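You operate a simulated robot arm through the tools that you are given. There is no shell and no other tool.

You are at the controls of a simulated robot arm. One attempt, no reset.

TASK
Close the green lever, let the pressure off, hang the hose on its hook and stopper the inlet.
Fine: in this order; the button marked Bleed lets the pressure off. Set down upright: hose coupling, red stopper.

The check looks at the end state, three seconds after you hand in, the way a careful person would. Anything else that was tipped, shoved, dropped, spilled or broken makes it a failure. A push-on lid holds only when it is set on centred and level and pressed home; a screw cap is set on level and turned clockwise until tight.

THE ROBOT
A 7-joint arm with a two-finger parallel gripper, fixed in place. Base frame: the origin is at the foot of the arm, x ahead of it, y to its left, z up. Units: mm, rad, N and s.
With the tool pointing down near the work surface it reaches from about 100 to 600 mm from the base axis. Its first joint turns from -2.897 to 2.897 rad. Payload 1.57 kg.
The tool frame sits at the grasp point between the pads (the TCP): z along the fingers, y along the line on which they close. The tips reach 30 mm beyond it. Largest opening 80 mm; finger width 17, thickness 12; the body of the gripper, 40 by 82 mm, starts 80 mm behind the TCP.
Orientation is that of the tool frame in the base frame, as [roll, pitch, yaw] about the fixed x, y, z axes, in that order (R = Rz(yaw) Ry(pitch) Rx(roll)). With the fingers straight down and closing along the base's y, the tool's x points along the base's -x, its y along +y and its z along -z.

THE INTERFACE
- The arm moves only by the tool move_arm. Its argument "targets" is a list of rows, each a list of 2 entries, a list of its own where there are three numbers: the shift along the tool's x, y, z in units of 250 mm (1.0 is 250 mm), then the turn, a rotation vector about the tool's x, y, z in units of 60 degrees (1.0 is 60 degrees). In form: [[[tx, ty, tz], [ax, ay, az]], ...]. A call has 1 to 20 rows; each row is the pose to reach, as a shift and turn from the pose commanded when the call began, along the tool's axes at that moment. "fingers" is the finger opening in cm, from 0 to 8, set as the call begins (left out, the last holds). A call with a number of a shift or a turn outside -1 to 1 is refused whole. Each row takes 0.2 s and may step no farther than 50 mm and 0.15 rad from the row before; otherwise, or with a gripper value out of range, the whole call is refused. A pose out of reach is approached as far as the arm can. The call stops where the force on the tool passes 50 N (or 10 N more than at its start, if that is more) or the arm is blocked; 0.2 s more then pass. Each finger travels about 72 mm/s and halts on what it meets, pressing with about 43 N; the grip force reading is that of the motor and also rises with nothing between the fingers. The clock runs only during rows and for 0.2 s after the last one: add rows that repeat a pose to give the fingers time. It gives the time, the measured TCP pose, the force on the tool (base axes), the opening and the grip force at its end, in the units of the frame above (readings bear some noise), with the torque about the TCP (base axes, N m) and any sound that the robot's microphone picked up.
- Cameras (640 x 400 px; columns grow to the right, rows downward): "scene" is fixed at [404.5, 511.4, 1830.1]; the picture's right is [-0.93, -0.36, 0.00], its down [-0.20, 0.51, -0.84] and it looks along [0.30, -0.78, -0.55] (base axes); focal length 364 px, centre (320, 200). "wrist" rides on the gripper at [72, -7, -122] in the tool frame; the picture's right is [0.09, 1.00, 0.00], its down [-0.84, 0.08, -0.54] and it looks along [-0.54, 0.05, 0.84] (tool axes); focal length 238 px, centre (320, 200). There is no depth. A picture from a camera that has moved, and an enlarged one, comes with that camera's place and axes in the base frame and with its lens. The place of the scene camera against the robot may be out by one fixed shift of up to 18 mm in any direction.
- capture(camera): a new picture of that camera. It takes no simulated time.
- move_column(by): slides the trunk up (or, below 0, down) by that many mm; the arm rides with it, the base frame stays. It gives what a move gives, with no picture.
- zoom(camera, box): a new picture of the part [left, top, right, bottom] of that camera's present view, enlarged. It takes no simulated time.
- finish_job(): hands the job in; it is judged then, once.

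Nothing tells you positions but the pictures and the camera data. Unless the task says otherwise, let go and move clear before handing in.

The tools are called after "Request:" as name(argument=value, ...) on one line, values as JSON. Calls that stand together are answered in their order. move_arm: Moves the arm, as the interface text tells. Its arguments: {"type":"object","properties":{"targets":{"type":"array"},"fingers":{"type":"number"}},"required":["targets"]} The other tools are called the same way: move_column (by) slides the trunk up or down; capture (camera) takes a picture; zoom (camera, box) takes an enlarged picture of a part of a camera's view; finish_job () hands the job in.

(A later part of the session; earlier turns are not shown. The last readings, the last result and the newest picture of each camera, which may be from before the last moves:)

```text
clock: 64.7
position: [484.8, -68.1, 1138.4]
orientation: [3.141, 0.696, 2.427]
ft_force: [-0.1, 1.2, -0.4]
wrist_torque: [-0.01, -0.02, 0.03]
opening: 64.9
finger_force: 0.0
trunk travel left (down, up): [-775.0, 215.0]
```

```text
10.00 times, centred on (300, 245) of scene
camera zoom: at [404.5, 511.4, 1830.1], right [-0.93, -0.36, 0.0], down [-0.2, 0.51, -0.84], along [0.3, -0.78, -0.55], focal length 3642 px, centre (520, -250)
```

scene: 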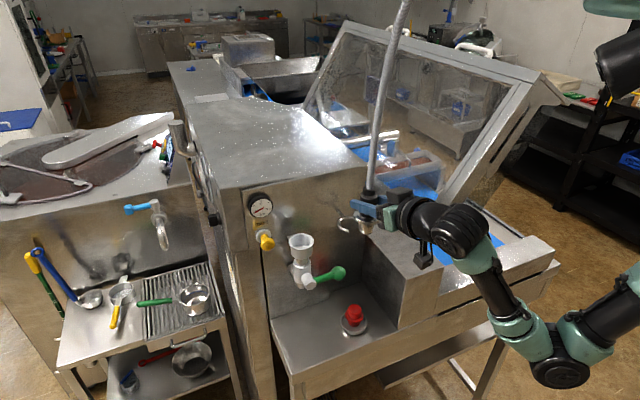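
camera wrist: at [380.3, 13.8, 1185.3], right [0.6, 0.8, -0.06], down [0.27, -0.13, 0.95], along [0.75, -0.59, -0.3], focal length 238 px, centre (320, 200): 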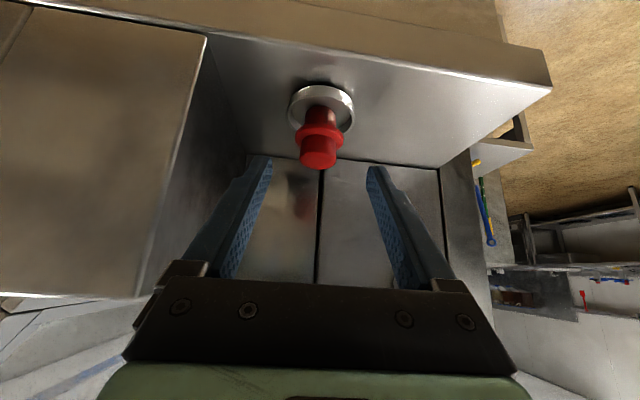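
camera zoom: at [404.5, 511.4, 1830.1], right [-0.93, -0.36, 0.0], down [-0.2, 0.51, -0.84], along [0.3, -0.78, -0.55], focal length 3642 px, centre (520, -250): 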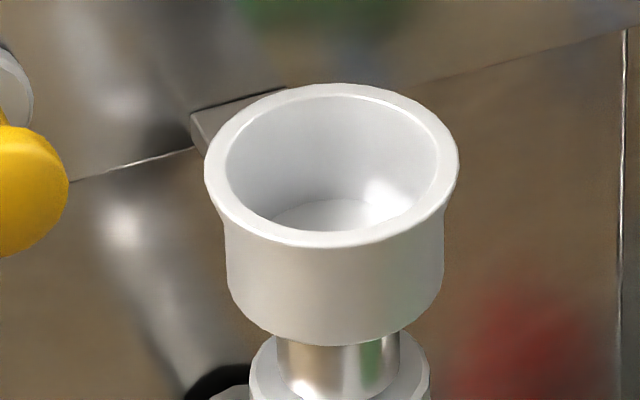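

The stopper flange (about 48 mm) will sit on the cup rim (54 mm outside, 45 mm inside). The fingers must hold only the knob, above the flange. I'll move over it for a closer look.

Request:
move_arm(targets=[[[-0.077, 0, 0.065], [0, 0, 0]], [[-0.153, 0, 0.129], [0, 0, 0]], [[-0.153, 0, 0.129], [0, 0, 0]]])

Request:
capture(camera="wrist")

Request:
zoom(camera="scene", box=[325, 270, 395, 340])

```text
clock: 65.5
position: [524.3, -99.7, 1139.4]
orientation: [-3.141, 0.699, 2.426]
ft_force: [-0.6, 0.2, -0.1]
wrist_torque: [-0.02, -0.02, 0.01]
opening: 65.1
finger_force: 0.2
trunk travel left (down, up): [-775.0, 215.0]
```

```text
taken
camera wrist: at [418.7, -18.4, 1186.5], right [0.6, 0.8, -0.06], down [0.27, -0.13, 0.95], along [0.75, -0.59, -0.3], focal length 238 px, centre (320, 200)
```

wrist: 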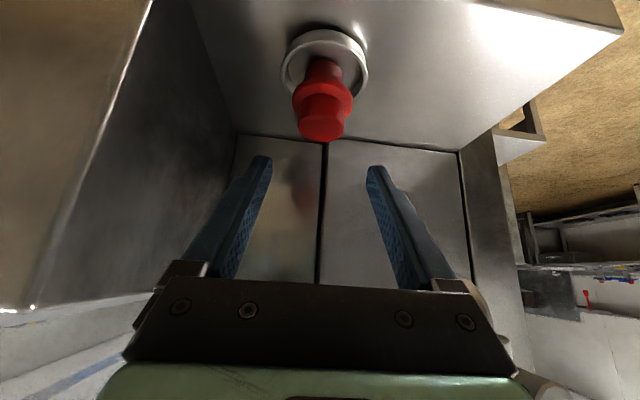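

```text
5.71 times, centred on (360, 305) of scene
camera zoom: at [404.5, 511.4, 1830.1], right [-0.93, -0.36, 0.0], down [-0.2, 0.51, -0.84], along [0.3, -0.78, -0.55], focal length 2081 px, centre (91, -400)
```

zoom: 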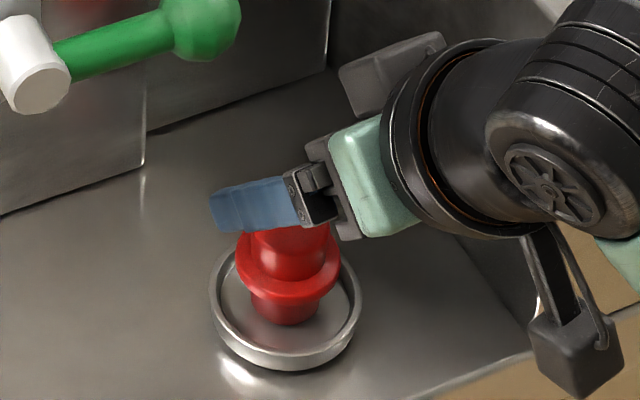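

Request:
zoom(camera="wrist", box=[265, 20, 385, 160])

```text
2.86 times, centred on (325, 90) of wrist
camera zoom: at [418.7, -18.4, 1186.5], right [0.6, 0.8, -0.06], down [0.27, -0.13, 0.95], along [0.75, -0.59, -0.3], focal length 681 px, centre (306, 514)
```

zoom: 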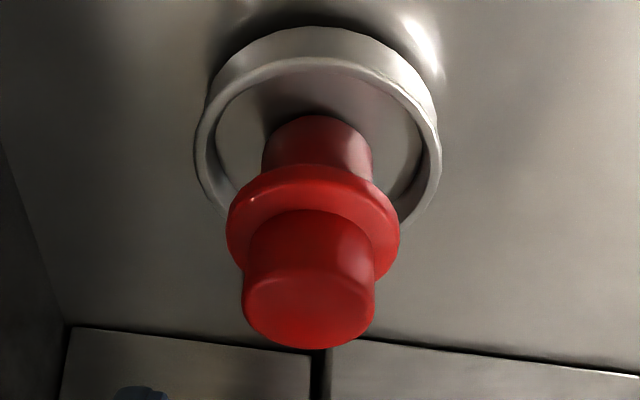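

The knob top is at n=481, lateral 266.7, z≈1082, and the flange top is near 1061. I'll lower the fingertips to either side of the knob, above the flange.

Request:
move_arm(targets=[[[0.025, -0.009, 0.04], [0, 0, 0]], [[0.05, -0.009, 0.081], [0, 0, 0]], [[0.076, -0.009, 0.122], [0, 0, 0]], [[0.102, -0.009, 0.162], [0, 0, 0]], [[0.102, -0.009, 0.162], [0, 0, 0]]])

Request:
capture(camera="wrist")

Request:
zoom(camera="scene", box=[325, 280, 385, 340])

```text
clock: 66.7
position: [525.2, -106.3, 1092.2]
orientation: [-3.141, 0.698, 2.425]
ft_force: [0.4, -0.7, 1.5]
wrist_torque: [-0.01, -0.02, 0.0]
opening: 65.0
finger_force: 0.1
trunk travel left (down, up): [-775.0, 215.0]
```

```text
taken
camera wrist: at [420.6, -25.0, 1139.4], right [0.6, 0.8, -0.06], down [0.27, -0.13, 0.95], along [0.75, -0.59, -0.3], focal length 238 px, centre (320, 200)
```

wrist: 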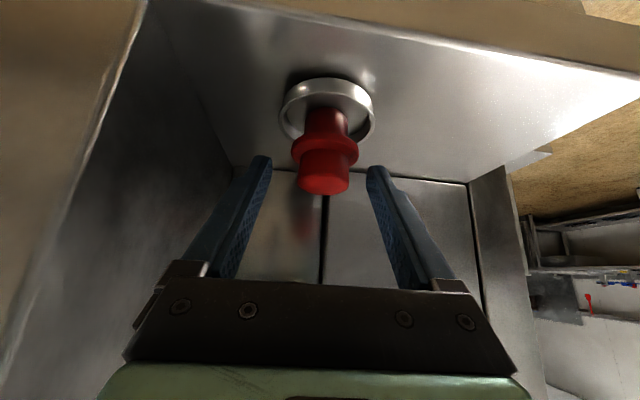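

```text
6.67 times, centred on (355, 310) of scene
camera zoom: at [404.5, 511.4, 1830.1], right [-0.93, -0.36, 0.0], down [-0.2, 0.51, -0.84], along [0.3, -0.78, -0.55], focal length 2428 px, centre (87, -533)
```

zoom: 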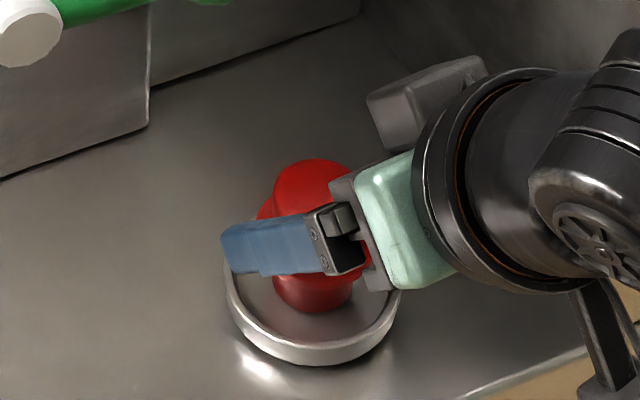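

The knob is about 3 mm to the left of centre between the fingers. I'll shift and close on it.

Request:
move_arm(targets=[[[0, 0.012, 0], [0, 0, 0]], [[0, 0.012, 0], [0, 0, 0]], [[0, 0.012, 0], [0, 0, 0]], [[0, 0.012, 0], [0, 0, 0]], [[0, 0.012, 0], [0, 0, 0]]], fingers=0)

Request:
zoom(camera="wrist", box=[240, 70, 400, 230])

Request:
zoom(camera="scene", box=[325, 280, 385, 340])

```text
clock: 67.9
position: [528.6, -104.0, 1091.7]
orientation: [3.141, 0.698, 2.427]
ft_force: [-0.1, 0.4, -0.2]
wrist_torque: [0.04, 0.03, -0.03]
opening: 32.6
finger_force: 41.0
trunk travel left (down, up): [-775.0, 215.0]
```

```text
2.50 times, centred on (320, 150) of wrist
camera zoom: at [423.1, -22.4, 1139.3], right [0.6, 0.8, -0.06], down [0.27, -0.13, 0.95], along [0.75, -0.59, -0.3], focal length 596 px, centre (320, 325)
```

zoom: 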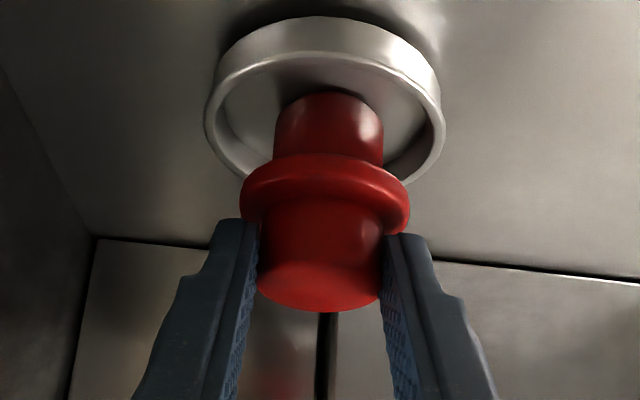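

```text
6.67 times, centred on (355, 310) of scene
camera zoom: at [404.5, 511.4, 1830.1], right [-0.93, -0.36, 0.0], down [-0.2, 0.51, -0.84], along [0.3, -0.78, -0.55], focal length 2428 px, centre (87, -533)
```

zoom: 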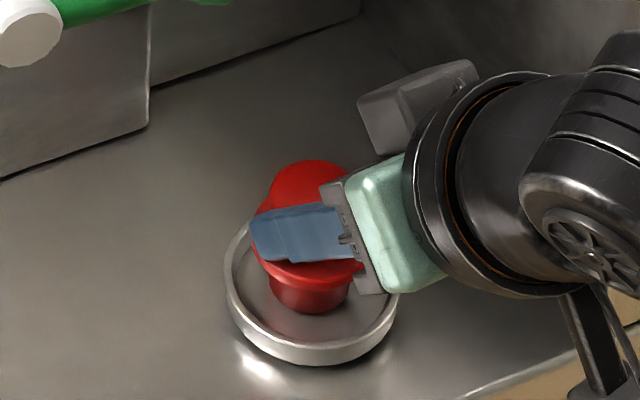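

The knob is gripped at 32.6 mm. I'll lift a little and check that the stopper comes up level.

Request:
move_arm(targets=[[[-0.0129, 0, -0.0153], [0, 0, 0]], [[-0.0386, 0, -0.046], [0, 0, 0]], [[-0.0772, 0, -0.092], [0, 0, 0]], [[-0.1158, 0, -0.138], [0, 0, 0]], [[-0.1158, 0, -0.138], [0, 0, 0]]])

Request:
capture(camera="wrist")

Request:
zoom(camera="scene", box=[315, 260, 395, 340])

```text
clock: 69.1
position: [529.0, -104.4, 1137.0]
orientation: [3.141, 0.698, 2.425]
ft_force: [0.4, -0.9, 0.2]
wrist_torque: [0.01, 0.01, 0.0]
opening: 32.3
finger_force: 40.8
trunk travel left (down, up): [-775.0, 215.0]
```

```text
taken
camera wrist: at [423.7, -22.7, 1183.9], right [0.6, 0.8, -0.06], down [0.27, -0.13, 0.95], along [0.75, -0.59, -0.3], focal length 238 px, centre (320, 200)
```

wrist: 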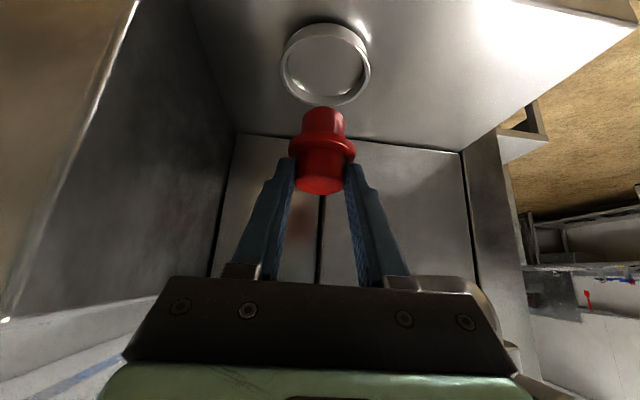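

```text
5.00 times, centred on (355, 300) of scene
camera zoom: at [404.5, 511.4, 1830.1], right [-0.93, -0.36, 0.0], down [-0.2, 0.51, -0.84], along [0.3, -0.78, -0.55], focal length 1821 px, centre (145, -300)
```

zoom: 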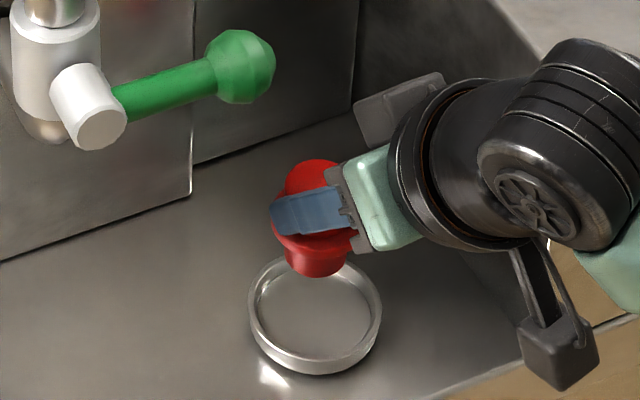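

The stopper is held upright. I'll back away from the table, then raise the trunk so it clears the lever and the hung coupling.

Request:
move_arm(targets=[[[0.092, 0, -0.077], [0, 0, 0]], [[0.184, 0, -0.154], [0, 0, 0]], [[0.276, 0, -0.231], [0, 0, 0]], [[0.276, 0, -0.231], [0, 0, 0]]])

Request:
move_column(by=190)

Request:
capture(camera="scene")

```text
clock: 70.1
position: [460.9, -45.1, 1136.5]
orientation: [-3.141, 0.696, 2.427]
ft_force: [-0.5, -0.2, -0.4]
wrist_torque: [-0.02, 0.02, -0.02]
opening: 32.1
finger_force: 41.1
trunk travel left (down, up): [-775.0, 215.0]
```

```text
clock: 72.2
position: [461.9, -44.4, 1328.4]
orientation: [-3.141, 0.697, 2.426]
ft_force: [-0.5, -0.4, -0.3]
wrist_torque: [-0.01, 0.04, -0.01]
opening: 32.2
finger_force: 40.8
trunk travel left (down, up): [-965.0, 25.0]
```

```text
taken
```

scene: 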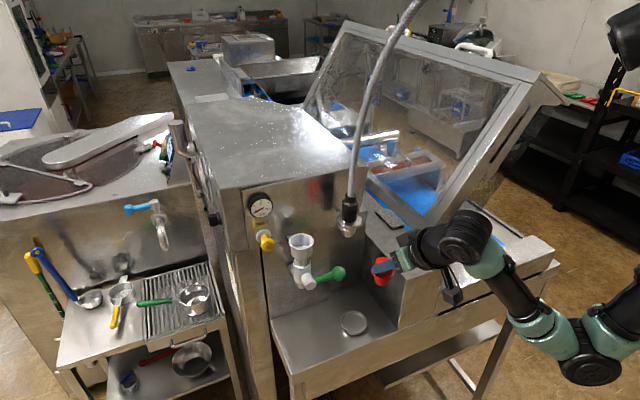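

Clear. I'll move up and across until the stopper is level with the inlet line, still in front of it.

Request:
move_arm(targets=[[[-0.064, 0.101, -0.051], [0, 0, 0]], [[-0.127, 0.202, -0.102], [0, 0, 0]], [[-0.191, 0.302, -0.153], [0, 0, 0]], [[-0.254, 0.403, -0.204], [0, 0, 0]], [[-0.318, 0.504, -0.255], [0, 0, 0]], [[-0.318, 0.504, -0.255], [0, 0, 0]]])

Request:
capture(camera="wrist")

Request:
capture(camera="scene")

```text
clock: 73.6
position: [558.6, 37.5, 1426.4]
orientation: [-3.142, 0.697, 2.425]
ft_force: [-0.5, -0.6, -1.1]
wrist_torque: [0.0, 0.0, 0.01]
opening: 31.9
finger_force: 40.3
trunk travel left (down, up): [-965.0, 25.0]
```

```text
taken
camera wrist: at [454.2, 118.8, 1474.4], right [0.6, 0.8, -0.06], down [0.27, -0.13, 0.95], along [0.75, -0.59, -0.3], focal length 238 px, centre (320, 200)
```

wrist: 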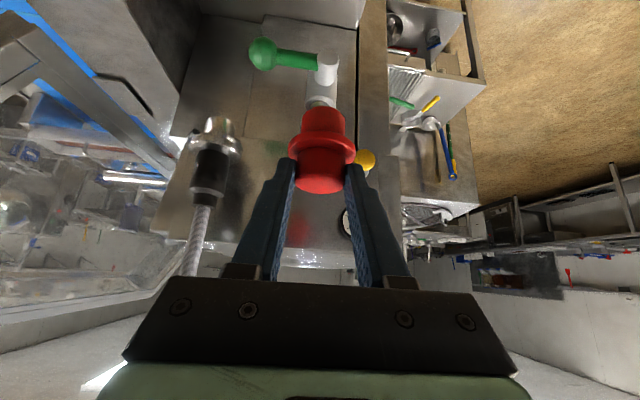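

```text
taken
```

scene: 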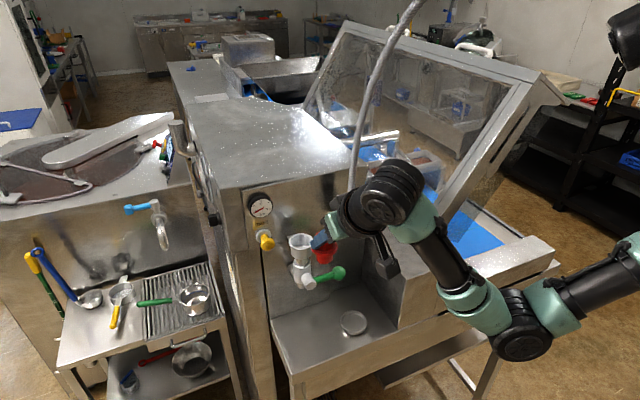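

The stopper is laterally in line with the inlet (both near 394.7). I'll zoom to pin down its offset from the grasp point before moving over the cup.

Request:
zoom(camera="wrist", box=[260, 90, 380, 210])

Request:
zoom(camera="scene", box=[280, 210, 350, 280])

```text
3.33 times, centred on (320, 150) of wrist
camera zoom: at [454.2, 118.8, 1474.4], right [0.6, 0.8, -0.06], down [0.27, -0.13, 0.95], along [0.75, -0.59, -0.3], focal length 794 px, centre (320, 367)
```

zoom: 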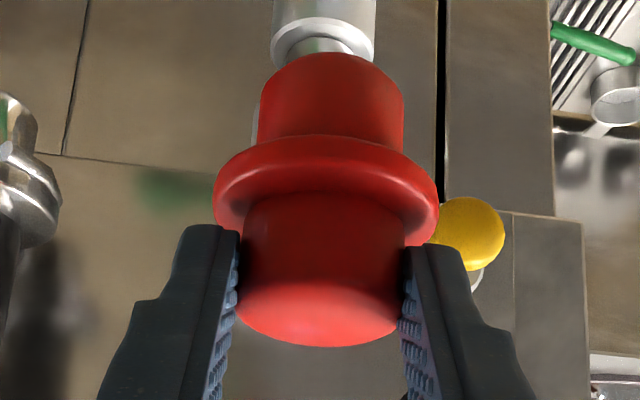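

```text
5.71 times, centred on (315, 245) of scene
camera zoom: at [404.5, 511.4, 1830.1], right [-0.93, -0.36, 0.0], down [-0.2, 0.51, -0.84], along [0.3, -0.78, -0.55], focal length 2081 px, centre (349, -57)
```

zoom: 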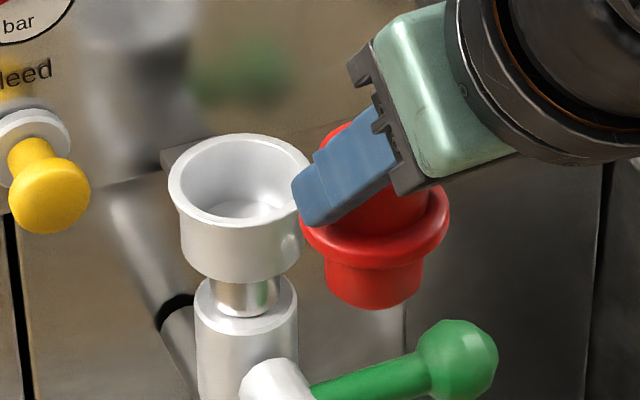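

The stopper looks upright and its axis is about 14 mm ahead of the grasp point. I'll move it over the cup with 30 mm of clearance and compare the two in the scene view.

Request:
move_arm(targets=[[[-0.106, 0, 0.089], [0, 0, 0]], [[-0.211, 0, 0.177], [0, 0, 0]], [[-0.317, 0, 0.266], [0, 0, 0]], [[-0.317, 0, 0.266], [0, 0, 0]]])

Request:
zoom(camera="scene", box=[270, 200, 340, 270])

Request:
capture(camera="wrist")

```text
clock: 74.6
position: [637.7, -31.0, 1428.3]
orientation: [-3.14, 0.698, 2.427]
ft_force: [0.1, -0.4, -0.2]
wrist_torque: [-0.01, 0.01, 0.0]
opening: 31.9
finger_force: 40.3
trunk travel left (down, up): [-965.0, 25.0]
```

```text
5.71 times, centred on (305, 235) of scene
camera zoom: at [404.5, 511.4, 1830.1], right [-0.93, -0.36, 0.0], down [-0.2, 0.51, -0.84], along [0.3, -0.78, -0.55], focal length 2081 px, centre (406, 0)
```

zoom: 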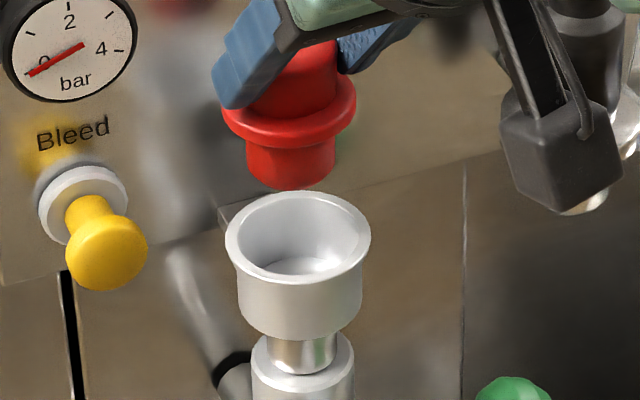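

```text
taken
camera wrist: at [533.0, 51.2, 1473.8], right [0.6, 0.8, -0.06], down [0.27, -0.13, 0.95], along [0.75, -0.59, -0.3], focal length 238 px, centre (320, 200)
```

wrist: 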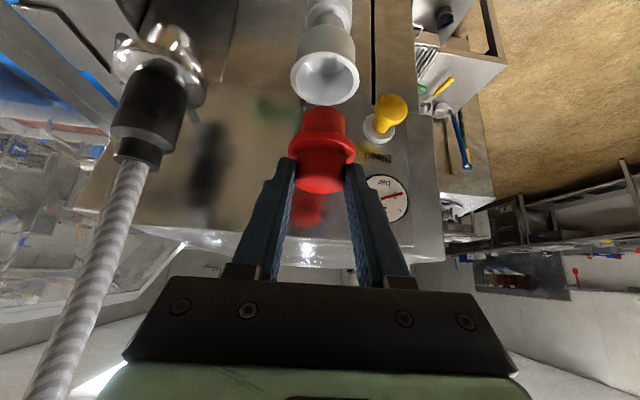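

Over the cup the two look nearly concentric; I estimate a 1–2 mm correction. I'll zoom the wrist view to confirm the cup centre.

Request:
zoom(camera="wrist", box=[260, 30, 390, 200])

Request:
zoom(camera="scene", box=[280, 215, 320, 255])

```text
2.35 times, centred on (325, 115) of wrist
camera zoom: at [533.0, 51.2, 1473.8], right [0.6, 0.8, -0.06], down [0.27, -0.13, 0.95], along [0.75, -0.59, -0.3], focal length 561 px, centre (308, 400)
```

zoom: 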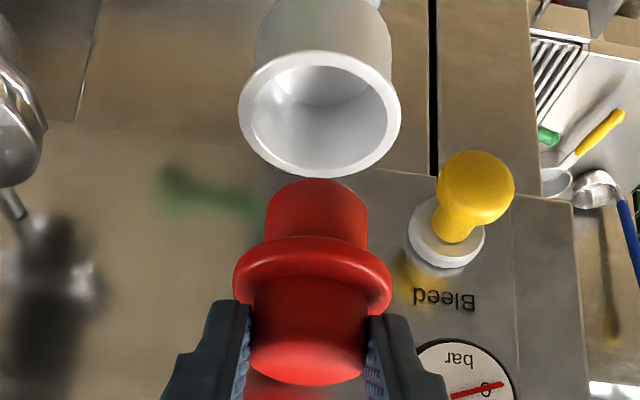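

```text
10.00 times, centred on (300, 235) of scene
camera zoom: at [404.5, 511.4, 1830.1], right [-0.93, -0.36, 0.0], down [-0.2, 0.51, -0.84], along [0.3, -0.78, -0.55], focal length 3642 px, centre (520, -150)
```

zoom: 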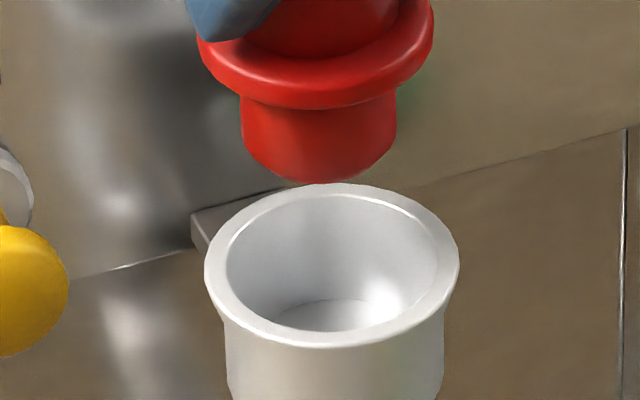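

The cup rim works out to z≈1331 and the plug bottom to about 1369, with a lateral error near 1.5 mm. I'll correct and lower 30 mm for a final alignment check just above the rim.

Request:
move_arm(targets=[[[0, -0.006, 0], [0, 0, 0]], [[0.026, -0.006, 0.031], [0, 0, 0]], [[0.052, -0.006, 0.061], [0, 0, 0]], [[0.077, -0.006, 0.092], [0, 0, 0]], [[0.077, -0.006, 0.092], [0, 0, 0]]])

Request:
zoom(camera="scene", box=[280, 215, 320, 255])

Request:
zoom(camera="wrist", box=[260, 60, 390, 210])

```text
clock: 75.8
position: [636.8, -32.0, 1398.2]
orientation: [3.141, 0.699, 2.426]
ft_force: [-0.6, 0.3, 0.1]
wrist_torque: [0.01, 0.02, -0.03]
opening: 32.4
finger_force: 40.6
trunk travel left (down, up): [-965.0, 25.0]
```

```text
10.00 times, centred on (300, 235) of scene
camera zoom: at [404.5, 511.4, 1830.1], right [-0.93, -0.36, 0.0], down [-0.2, 0.51, -0.84], along [0.3, -0.78, -0.55], focal length 3642 px, centre (520, -150)
```

zoom: 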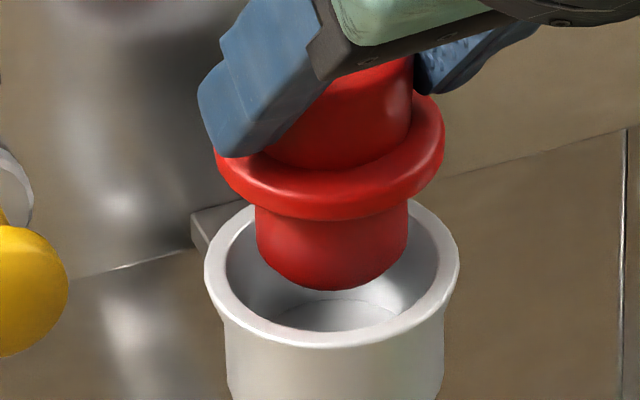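

```text
2.67 times, centred on (325, 135) of wrist
camera zoom: at [531.5, 49.5, 1444.3], right [0.6, 0.8, -0.06], down [0.27, -0.13, 0.95], along [0.75, -0.59, -0.3], focal length 636 px, centre (307, 373)
```

zoom: 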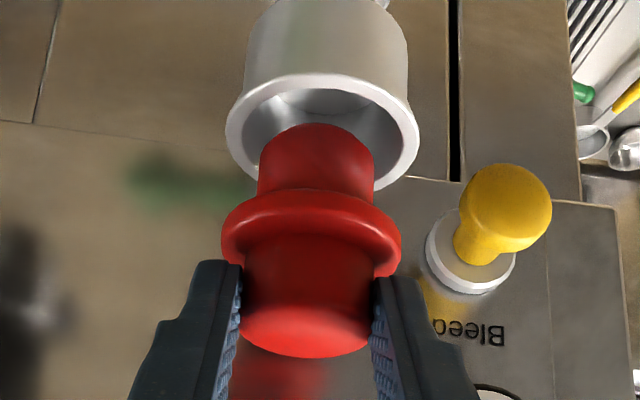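

The plug is right over the cup opening, with plenty of clearance to enter. I'll shift 2 mm inward and lower until the flange is just above the rim, where I can compare the two circles directly.

Request:
move_arm(targets=[[[-0.006, -0.001, 0.005], [0, 0, 0]], [[0.014, -0.001, 0.029], [0, 0, 0]], [[0.034, -0.001, 0.053], [0, 0, 0]], [[0.05, -0.001, 0.072], [0, 0, 0]], [[0.05, -0.001, 0.072], [0, 0, 0]]])

Request:
zoom(camera="scene", box=[280, 215, 320, 255])

Request:
zoom(camera="wrist", box=[260, 80, 390, 210])

```text
clock: 77.0
position: [637.9, -31.5, 1373.4]
orientation: [-3.14, 0.695, 2.429]
ft_force: [-0.8, 2.8, -2.1]
wrist_torque: [0.21, 0.09, -0.01]
opening: 32.2
finger_force: 40.8
trunk travel left (down, up): [-965.0, 25.0]
```

```text
10.00 times, centred on (300, 235) of scene
camera zoom: at [404.5, 511.4, 1830.1], right [-0.93, -0.36, 0.0], down [-0.2, 0.51, -0.84], along [0.3, -0.78, -0.55], focal length 3642 px, centre (520, -150)
```

zoom: 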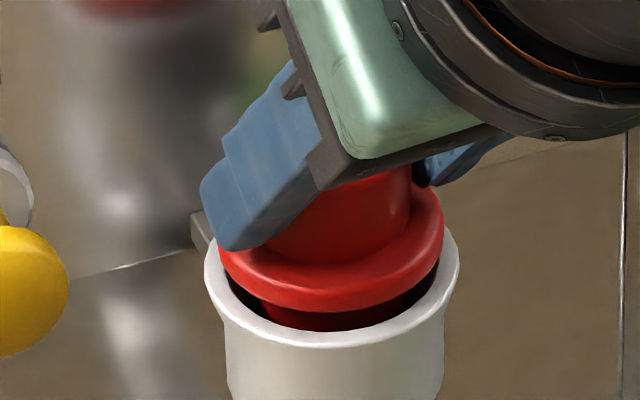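

```text
3.08 times, centred on (325, 145) of wrist
camera zoom: at [532.1, 49.9, 1420.7], right [0.6, 0.8, -0.06], down [0.27, -0.13, 0.95], along [0.75, -0.59, -0.3], focal length 733 px, centre (305, 369)
```

zoom: 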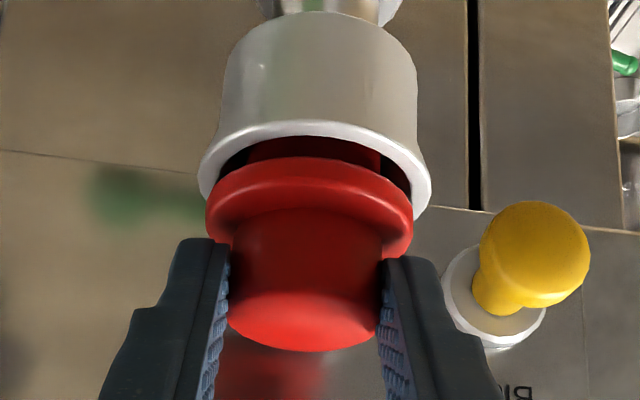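

The flange is about 6 mm above the rim and nearly concentric, with a light 2–3 N side touch. I'll adjust by half a millimetre and lower slowly.

Request:
move_arm(targets=[[[0.0022, 0.0024, -0.0018], [0, 0, 0]], [[0.006, 0.0024, 0.0028], [0, 0, 0]], [[0.0099, 0.0024, 0.0074], [0, 0, 0]], [[0.0099, 0.0024, 0.0074], [0, 0, 0]]])

Request:
zoom(camera="scene", box=[280, 215, 320, 255])

```text
clock: 78.0
position: [635.7, -31.4, 1371.8]
orientation: [3.141, 0.698, 2.427]
ft_force: [-0.4, -0.2, -0.2]
wrist_torque: [0.01, 0.04, 0.01]
opening: 33.0
finger_force: 40.9
trunk travel left (down, up): [-965.0, 25.0]
```

```text
10.00 times, centred on (300, 235) of scene
camera zoom: at [404.5, 511.4, 1830.1], right [-0.93, -0.36, 0.0], down [-0.2, 0.51, -0.84], along [0.3, -0.78, -0.55], focal length 3642 px, centre (520, -150)
```

zoom: 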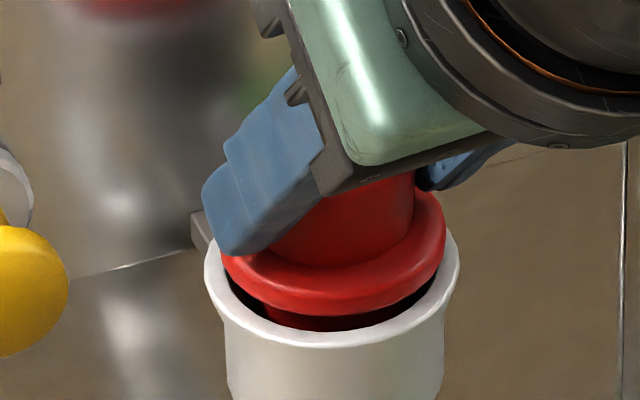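

Contact force is gone and it looks centred. I'll lower in small steps until the flange meets the rim.

Request:
move_arm(targets=[[[0.0039, 0, 0.0046], [0, 0, 0]], [[0.0077, 0, 0.0092], [0, 0, 0]], [[0.0077, 0, 0.0092], [0, 0, 0]]])

Request:
zoom(camera="scene", box=[280, 215, 320, 255])

Request:
zoom(camera="wrist", box=[260, 80, 390, 210])

```text
clock: 78.8
position: [636.0, -32.3, 1371.2]
orientation: [3.139, 0.699, 2.423]
ft_force: [-0.3, -0.5, 4.5]
wrist_torque: [-0.12, 0.0, 0.03]
opening: 32.8
finger_force: 40.9
trunk travel left (down, up): [-965.0, 25.0]
```

```text
10.00 times, centred on (300, 235) of scene
camera zoom: at [404.5, 511.4, 1830.1], right [-0.93, -0.36, 0.0], down [-0.2, 0.51, -0.84], along [0.3, -0.78, -0.55], focal length 3642 px, centre (520, -150)
```

zoom: 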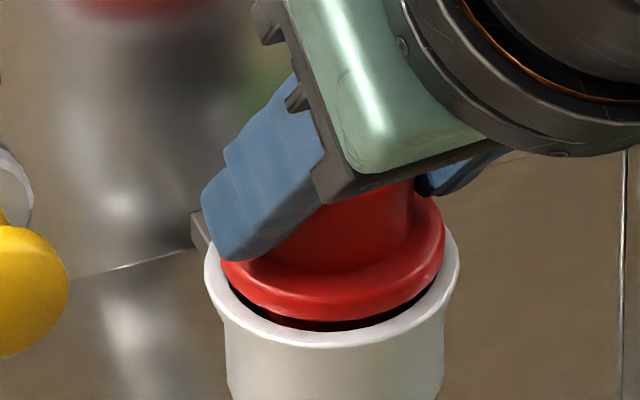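

```text
3.08 times, centred on (325, 145) of wrist
camera zoom: at [531.5, 50.0, 1417.4], right [0.6, 0.8, -0.06], down [0.27, -0.13, 0.95], along [0.75, -0.59, -0.29], focal length 733 px, centre (305, 369)
```

zoom: 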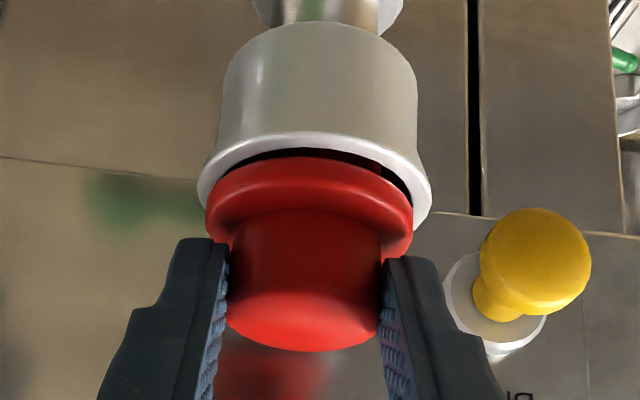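

It is meeting about 4.5 N with the flange still some 4 mm above the rim, so this should be the push fit. I'll press down steadily in 1 mm steps.

Request:
move_arm(targets=[[[0.0026, 0, 0.0031], [0, 0, 0]], [[0.0051, 0, 0.0061], [0, 0, 0]], [[0.0077, 0, 0.0092], [0, 0, 0]], [[0.0077, 0, 0.0092], [0, 0, 0]]])

Request:
zoom(camera="scene", box=[280, 215, 320, 255])

Request:
zoom(camera="wrist", box=[260, 80, 390, 210])

```text
clock: 79.8
position: [636.7, -31.6, 1369.1]
orientation: [3.137, 0.705, 2.423]
ft_force: [2.5, 0.1, 20.8]
wrist_torque: [-0.22, -0.05, 0.1]
opening: 32.7
finger_force: 41.3
trunk travel left (down, up): [-965.0, 25.0]
```

```text
10.00 times, centred on (300, 235) of scene
camera zoom: at [404.5, 511.4, 1830.1], right [-0.93, -0.36, 0.0], down [-0.2, 0.51, -0.84], along [0.3, -0.78, -0.55], focal length 3642 px, centre (520, -150)
```

zoom: 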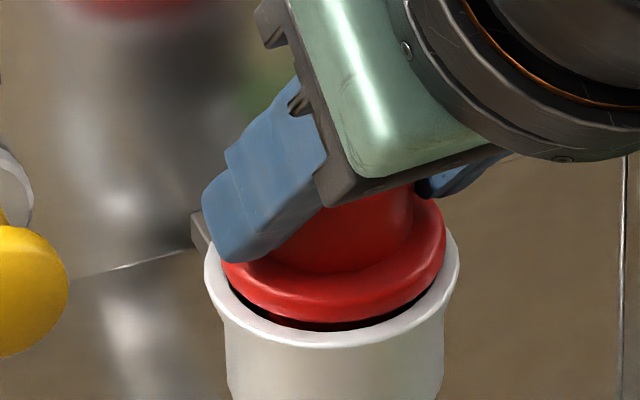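

```text
3.08 times, centred on (325, 145) of wrist
camera zoom: at [531.0, 50.1, 1416.3], right [0.6, 0.8, -0.06], down [0.26, -0.13, 0.96], along [0.76, -0.59, -0.29], focal length 733 px, centre (305, 369)
```

zoom: 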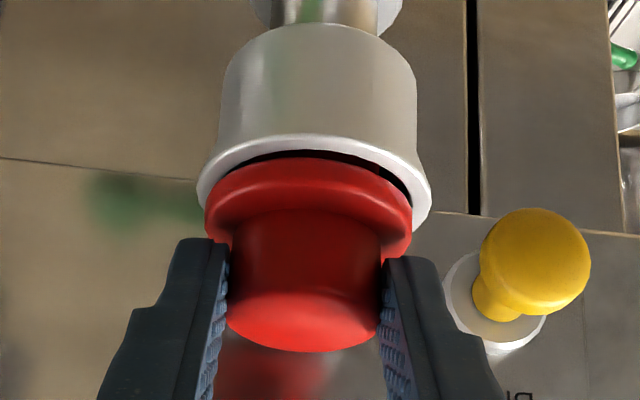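

Force is 21 N with almost no movement. The wrist and scene geometry suggest the flange is still 3–4 mm above the rim, so I'll press harder in small steps and watch for it going home.

Request:
move_arm(targets=[[[0.0026, 0, 0.0031], [0, 0, 0]], [[0.0051, 0, 0.0061], [0, 0, 0]], [[0.0077, 0, 0.0092], [0, 0, 0]], [[0.0077, 0, 0.0092], [0, 0, 0]]])

Request:
zoom(camera="scene", box=[280, 215, 320, 255])

Request:
zoom(camera="wrist", box=[260, 80, 390, 210])

```text
clock: 80.8
position: [635.5, -32.0, 1369.9]
orientation: [3.128, 0.709, 2.42]
ft_force: [2.5, -0.4, 27.6]
wrist_torque: [-0.24, -0.02, 0.12]
opening: 32.6
finger_force: 40.5
trunk travel left (down, up): [-965.0, 25.0]
```

```text
10.00 times, centred on (300, 235) of scene
camera zoom: at [404.5, 511.4, 1830.1], right [-0.93, -0.36, 0.0], down [-0.2, 0.51, -0.84], along [0.3, -0.78, -0.55], focal length 3642 px, centre (520, -150)
```

zoom: 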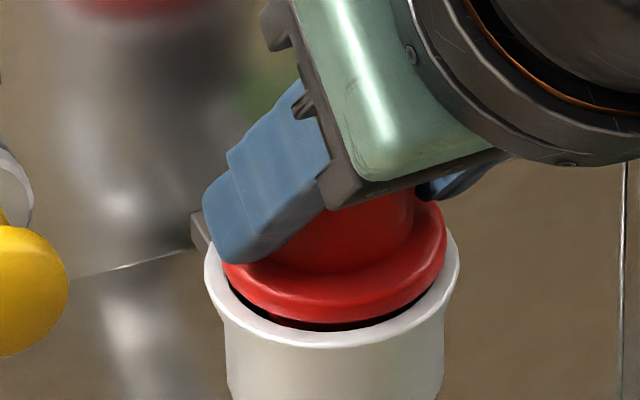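

```text
3.08 times, centred on (325, 145) of wrist
camera zoom: at [530.4, 50.1, 1415.3], right [0.6, 0.8, -0.05], down [0.26, -0.13, 0.96], along [0.76, -0.59, -0.29], focal length 733 px, centre (305, 369)
```

zoom: 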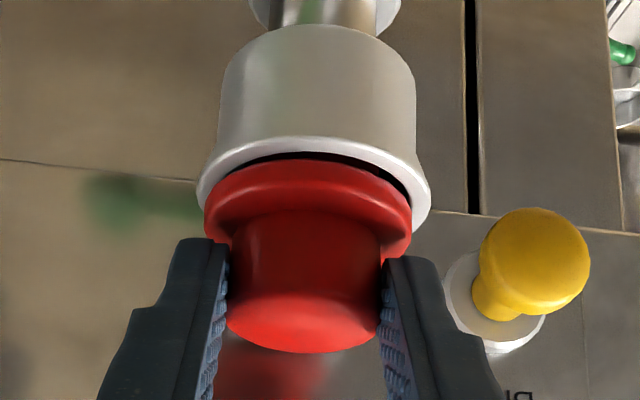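

It is firm at 28 N with no further movement, so it may already be bottomed. I'll unload the force first, then decide.

Request:
move_arm(targets=[[[-0.005, 0, -0.006], [0, 0, 0]], [[-0.01, 0, -0.012], [0, 0, 0]], [[-0.0129, 0, -0.0153], [0, 0, 0]], [[-0.0129, 0, -0.0153], [0, 0, 0]]])

Request:
zoom(camera="scene", box=[280, 215, 320, 255])

```text
clock: 81.8
position: [636.6, -30.7, 1369.7]
orientation: [3.141, 0.701, 2.427]
ft_force: [3.6, 1.5, 16.2]
wrist_torque: [-0.09, -0.41, 0.23]
opening: 32.8
finger_force: 40.5
trunk travel left (down, up): [-965.0, 25.0]
```

```text
10.00 times, centred on (300, 235) of scene
camera zoom: at [404.5, 511.4, 1830.1], right [-0.93, -0.36, 0.0], down [-0.2, 0.51, -0.84], along [0.3, -0.78, -0.55], focal length 3642 px, centre (520, -150)
```

zoom: 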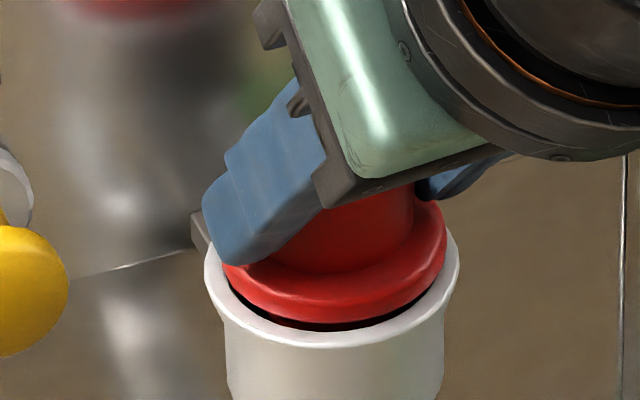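

Request:
move_arm(targets=[[[-0.005, 0, -0.006], [0, 0, 0]], [[-0.0103, 0, -0.0123], [0, 0, 0]], [[-0.0103, 0, -0.0123], [0, 0, 0]]])

Request:
zoom(camera="scene", box=[280, 215, 320, 255])

Request:
zoom(camera="wrist", box=[260, 80, 390, 210])

```text
clock: 82.6
position: [635.4, -31.3, 1369.3]
orientation: [-3.138, 0.692, 2.431]
ft_force: [2.8, 3.9, -0.9]
wrist_torque: [0.17, -0.14, 0.11]
opening: 32.5
finger_force: 40.6
trunk travel left (down, up): [-965.0, 25.0]
```

```text
10.00 times, centred on (300, 235) of scene
camera zoom: at [404.5, 511.4, 1830.1], right [-0.93, -0.36, 0.0], down [-0.2, 0.51, -0.84], along [0.3, -0.78, -0.55], focal length 3642 px, centre (520, -150)
```

zoom: 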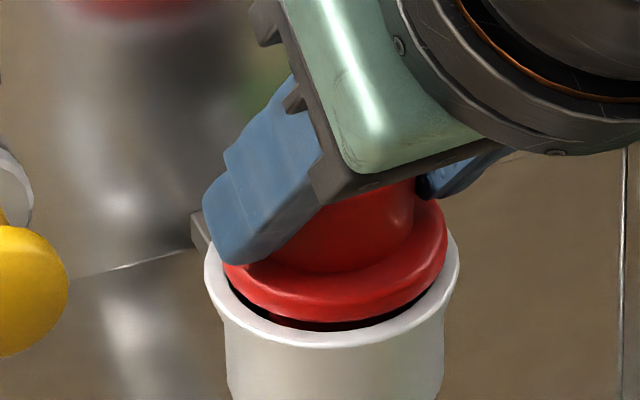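

```text
3.08 times, centred on (325, 145) of wrist
camera zoom: at [531.8, 50.0, 1417.8], right [0.6, 0.8, -0.06], down [0.28, -0.13, 0.95], along [0.75, -0.59, -0.3], focal length 733 px, centre (305, 369)
```

zoom: 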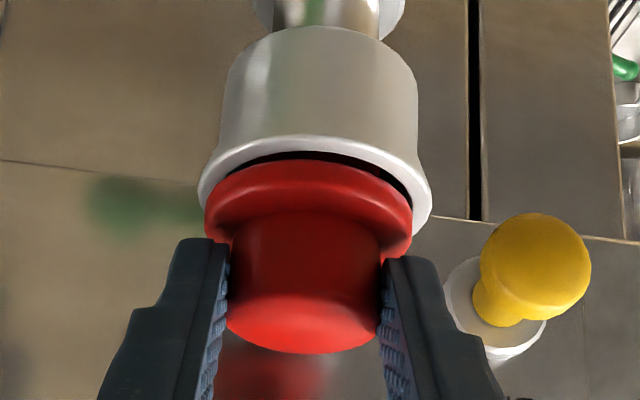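

The load is off vertically; the stopper stays put, with about 5 N sideways still stored. I'll relieve that with a 1.2 mm shift and then release.

Request:
move_arm(targets=[[[0, 0.005, 0], [0, 0, 0]], [[0, 0.005, 0], [0, 0, 0]]])

```text
clock: 83.2
position: [637.0, -30.7, 1371.5]
orientation: [-3.139, 0.696, 2.426]
ft_force: [-1.4, 0.4, -1.0]
wrist_torque: [0.02, 0.08, -0.02]
opening: 32.6
finger_force: 41.0
trunk travel left (down, up): [-965.0, 25.0]
```

Request:
move_arm(targets=[[[0, 0, 0], [0, 0, 0]], [[0, 0, 0], [0, 0, 0]], [[0, 0, 0], [0, 0, 0]]], fingers=6)

Request:
zoom(camera="scene", box=[280, 215, 320, 255])

Request:
zoom(camera="wrist", box=[260, 80, 390, 210])

```text
clock: 84.0
position: [638.2, -32.6, 1371.6]
orientation: [-3.141, 0.698, 2.426]
ft_force: [-0.1, 0.1, 0.7]
wrist_torque: [0.01, -0.01, -0.01]
opening: 59.8
finger_force: 0.0
trunk travel left (down, up): [-965.0, 25.0]
```

```text
10.00 times, centred on (300, 235) of scene
camera zoom: at [404.5, 511.4, 1830.1], right [-0.93, -0.36, 0.0], down [-0.2, 0.51, -0.84], along [0.3, -0.78, -0.55], focal length 3642 px, centre (520, -150)
```

zoom: 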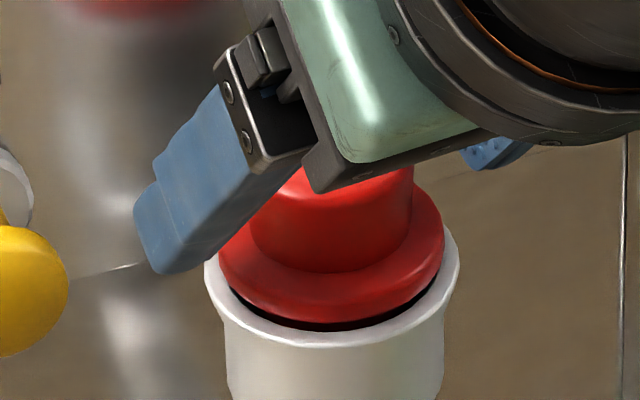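

```text
3.08 times, centred on (325, 145) of wrist
camera zoom: at [532.9, 50.3, 1419.6], right [0.6, 0.8, -0.06], down [0.27, -0.13, 0.95], along [0.75, -0.59, -0.3], focal length 733 px, centre (305, 369)
```

zoom: 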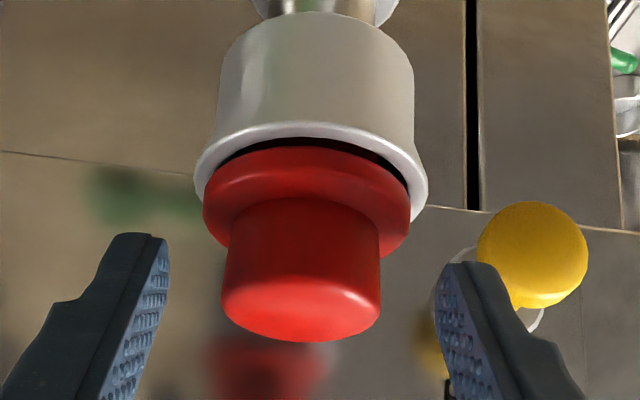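

The stopper stands level in the cup. I'll retreat along the tool axis and then look at it from a flatter angle to judge the gap under the flange.

Request:
move_arm(targets=[[[0, 0, -0.12], [0, 0, 0]], [[0, 0, -0.28], [0, 0, 0]], [[0, 0, -0.44], [0, 0, 0]], [[0, 0, -0.5], [0, 0, 0]], [[0, 0, -0.5], [0, 0, 0]]])

Request:
capture(camera="wrist")

Request:
zoom(camera="scene", box=[275, 205, 325, 255])

```text
clock: 85.2
position: [575.8, 21.6, 1467.9]
orientation: [-3.141, 0.699, 2.426]
ft_force: [0.0, -0.4, -0.4]
wrist_torque: [0.01, 0.0, -0.02]
opening: 60.0
finger_force: 0.1
trunk travel left (down, up): [-965.0, 25.0]
```

```text
taken
camera wrist: at [470.5, 103.2, 1514.5], right [0.6, 0.8, -0.06], down [0.27, -0.13, 0.95], along [0.75, -0.59, -0.3], focal length 238 px, centre (320, 200)
```

wrist: 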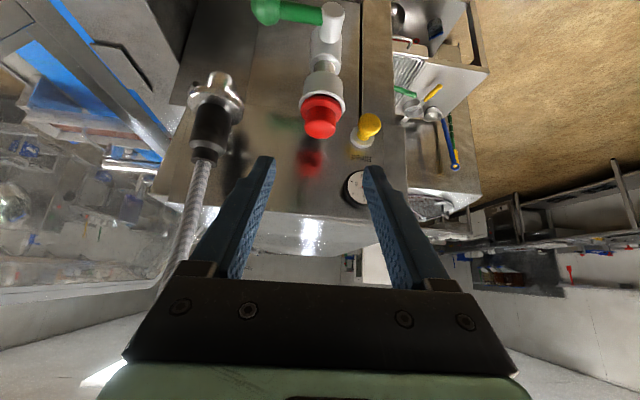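

```text
8.00 times, centred on (300, 230) of scene
camera zoom: at [404.5, 511.4, 1830.1], right [-0.93, -0.36, 0.0], down [-0.2, 0.51, -0.84], along [0.3, -0.78, -0.55], focal length 2913 px, centre (480, -40)
```

zoom: 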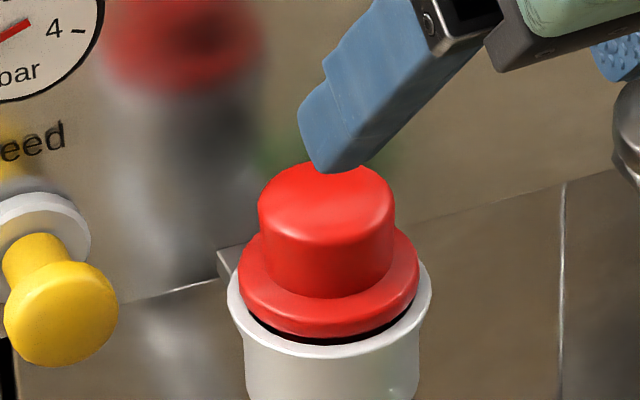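

Request:
move_arm(targets=[[[0.06, 0, 0.08], [0, -0.125, 0]], [[0.121, 0, 0.16], [0, -0.25, 0]], [[0.181, 0, 0.24], [0, -0.375, 0]], [[0.242, 0, 0.319], [0, -0.5, 0]], [[0.242, 0, 0.319], [0, -0.5, 0]]])

Request:
capture(camera="wrist")

Request:
zoom(camera="wrist", box=[250, 60, 390, 200])

```text
clock: 86.4
position: [580.5, 19.9, 1368.5]
orientation: [3.139, 1.225, 2.424]
ft_force: [0.0, -0.2, 0.0]
wrist_torque: [0.01, 0.03, 0.05]
opening: 59.9
finger_force: 0.0
trunk travel left (down, up): [-965.0, 25.0]
```

```text
taken
camera wrist: at [470.2, 105.3, 1341.6], right [0.63, 0.77, -0.09], down [-0.12, 0.21, 0.97], along [0.77, -0.6, 0.22], focal length 238 px, centre (320, 200)
```

wrist: 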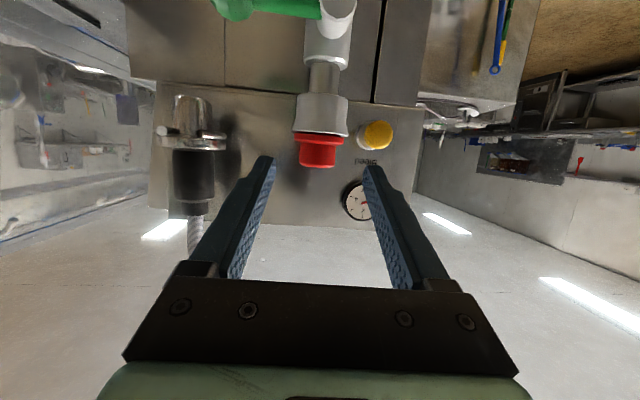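

```text
2.86 times, centred on (320, 130) of wrist
camera zoom: at [470.2, 105.3, 1341.6], right [0.63, 0.77, -0.09], down [-0.12, 0.21, 0.97], along [0.77, -0.6, 0.22], focal length 681 px, centre (320, 400)
```

zoom: 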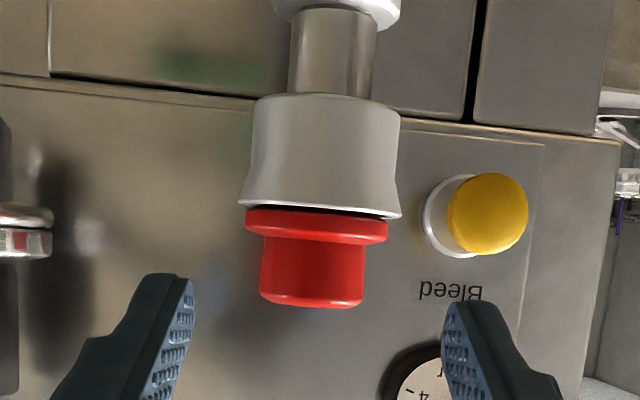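

Request:
zoom(camera="wrist", box=[288, 115, 358, 175])

Request:
zoom(camera="scene", box=[280, 210, 320, 250])

```text
6.67 times, centred on (323, 145) of wrist
camera zoom: at [470.2, 105.3, 1341.6], right [0.63, 0.77, -0.09], down [-0.12, 0.21, 0.97], along [0.77, -0.6, 0.22], focal length 1589 px, centre (300, 567)
```

zoom: 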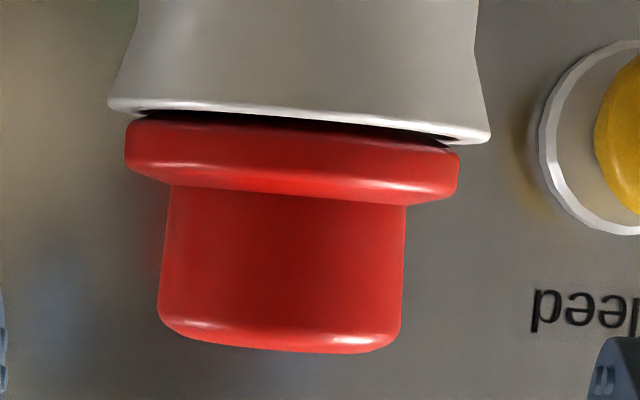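

```text
10.00 times, centred on (300, 230) of scene
camera zoom: at [404.5, 511.4, 1830.1], right [-0.93, -0.36, 0.0], down [-0.2, 0.51, -0.84], along [0.3, -0.78, -0.55], focal length 3642 px, centre (520, -100)
```

zoom: 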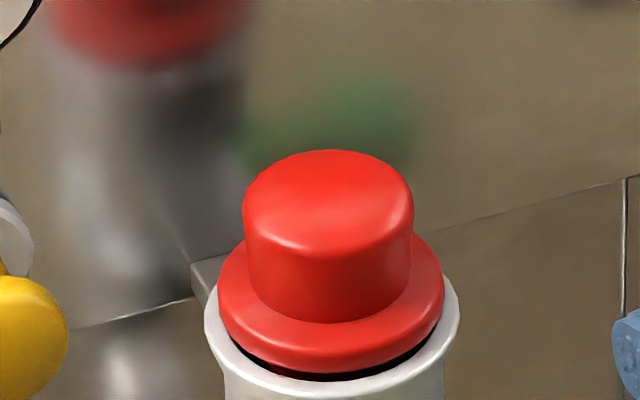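

Request:
zoom(camera="wrist", box=[295, 122, 327, 146])

Request:
zoom(camera="wrist", box=[320, 122, 352, 146])

```text
16.00 times, centred on (311, 134) of wrist
camera zoom: at [470.2, 105.3, 1341.6], right [0.63, 0.77, -0.09], down [-0.12, 0.21, 0.97], along [0.77, -0.6, 0.22], focal length 3814 px, centre (464, 1256)
```

zoom: 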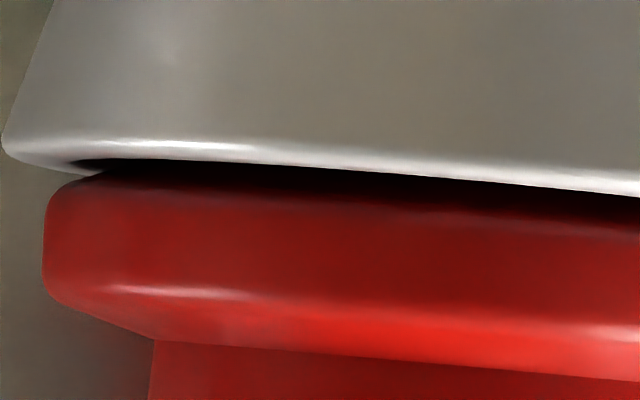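

```text
16.00 times, centred on (336, 134) of wrist
camera zoom: at [470.2, 105.3, 1341.6], right [0.63, 0.77, -0.09], down [-0.12, 0.21, 0.97], along [0.77, -0.6, 0.22], focal length 3814 px, centre (64, 1256)
```

zoom: 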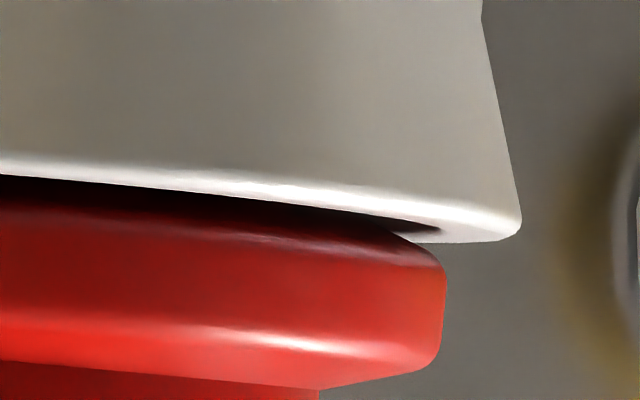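

From this flat view the flange sits about 1 mm above the rim, and the views agree the stopper is roughly 3 mm too far in and 1 mm to the right of the cup centre. I'll go back, re-grip it, centre it and press again.

Request:
move_arm(targets=[[[-0.092, -0.002, -0.039], [0, 0.125, 0]], [[-0.184, -0.004, -0.077], [0, 0.25, 0]], [[-0.275, -0.005, -0.116], [0, 0.375, 0]], [[-0.367, -0.007, -0.154], [0, 0.5, 0]], [[-0.367, -0.007, -0.154], [0, 0.5, 0]]])

```text
clock: 87.6
position: [575.5, 22.5, 1465.9]
orientation: [3.141, 0.697, 2.426]
ft_force: [-0.6, -0.9, -0.4]
wrist_torque: [0.03, 0.01, 0.02]
opening: 59.9
finger_force: 0.0
trunk travel left (down, up): [-965.0, 25.0]
```

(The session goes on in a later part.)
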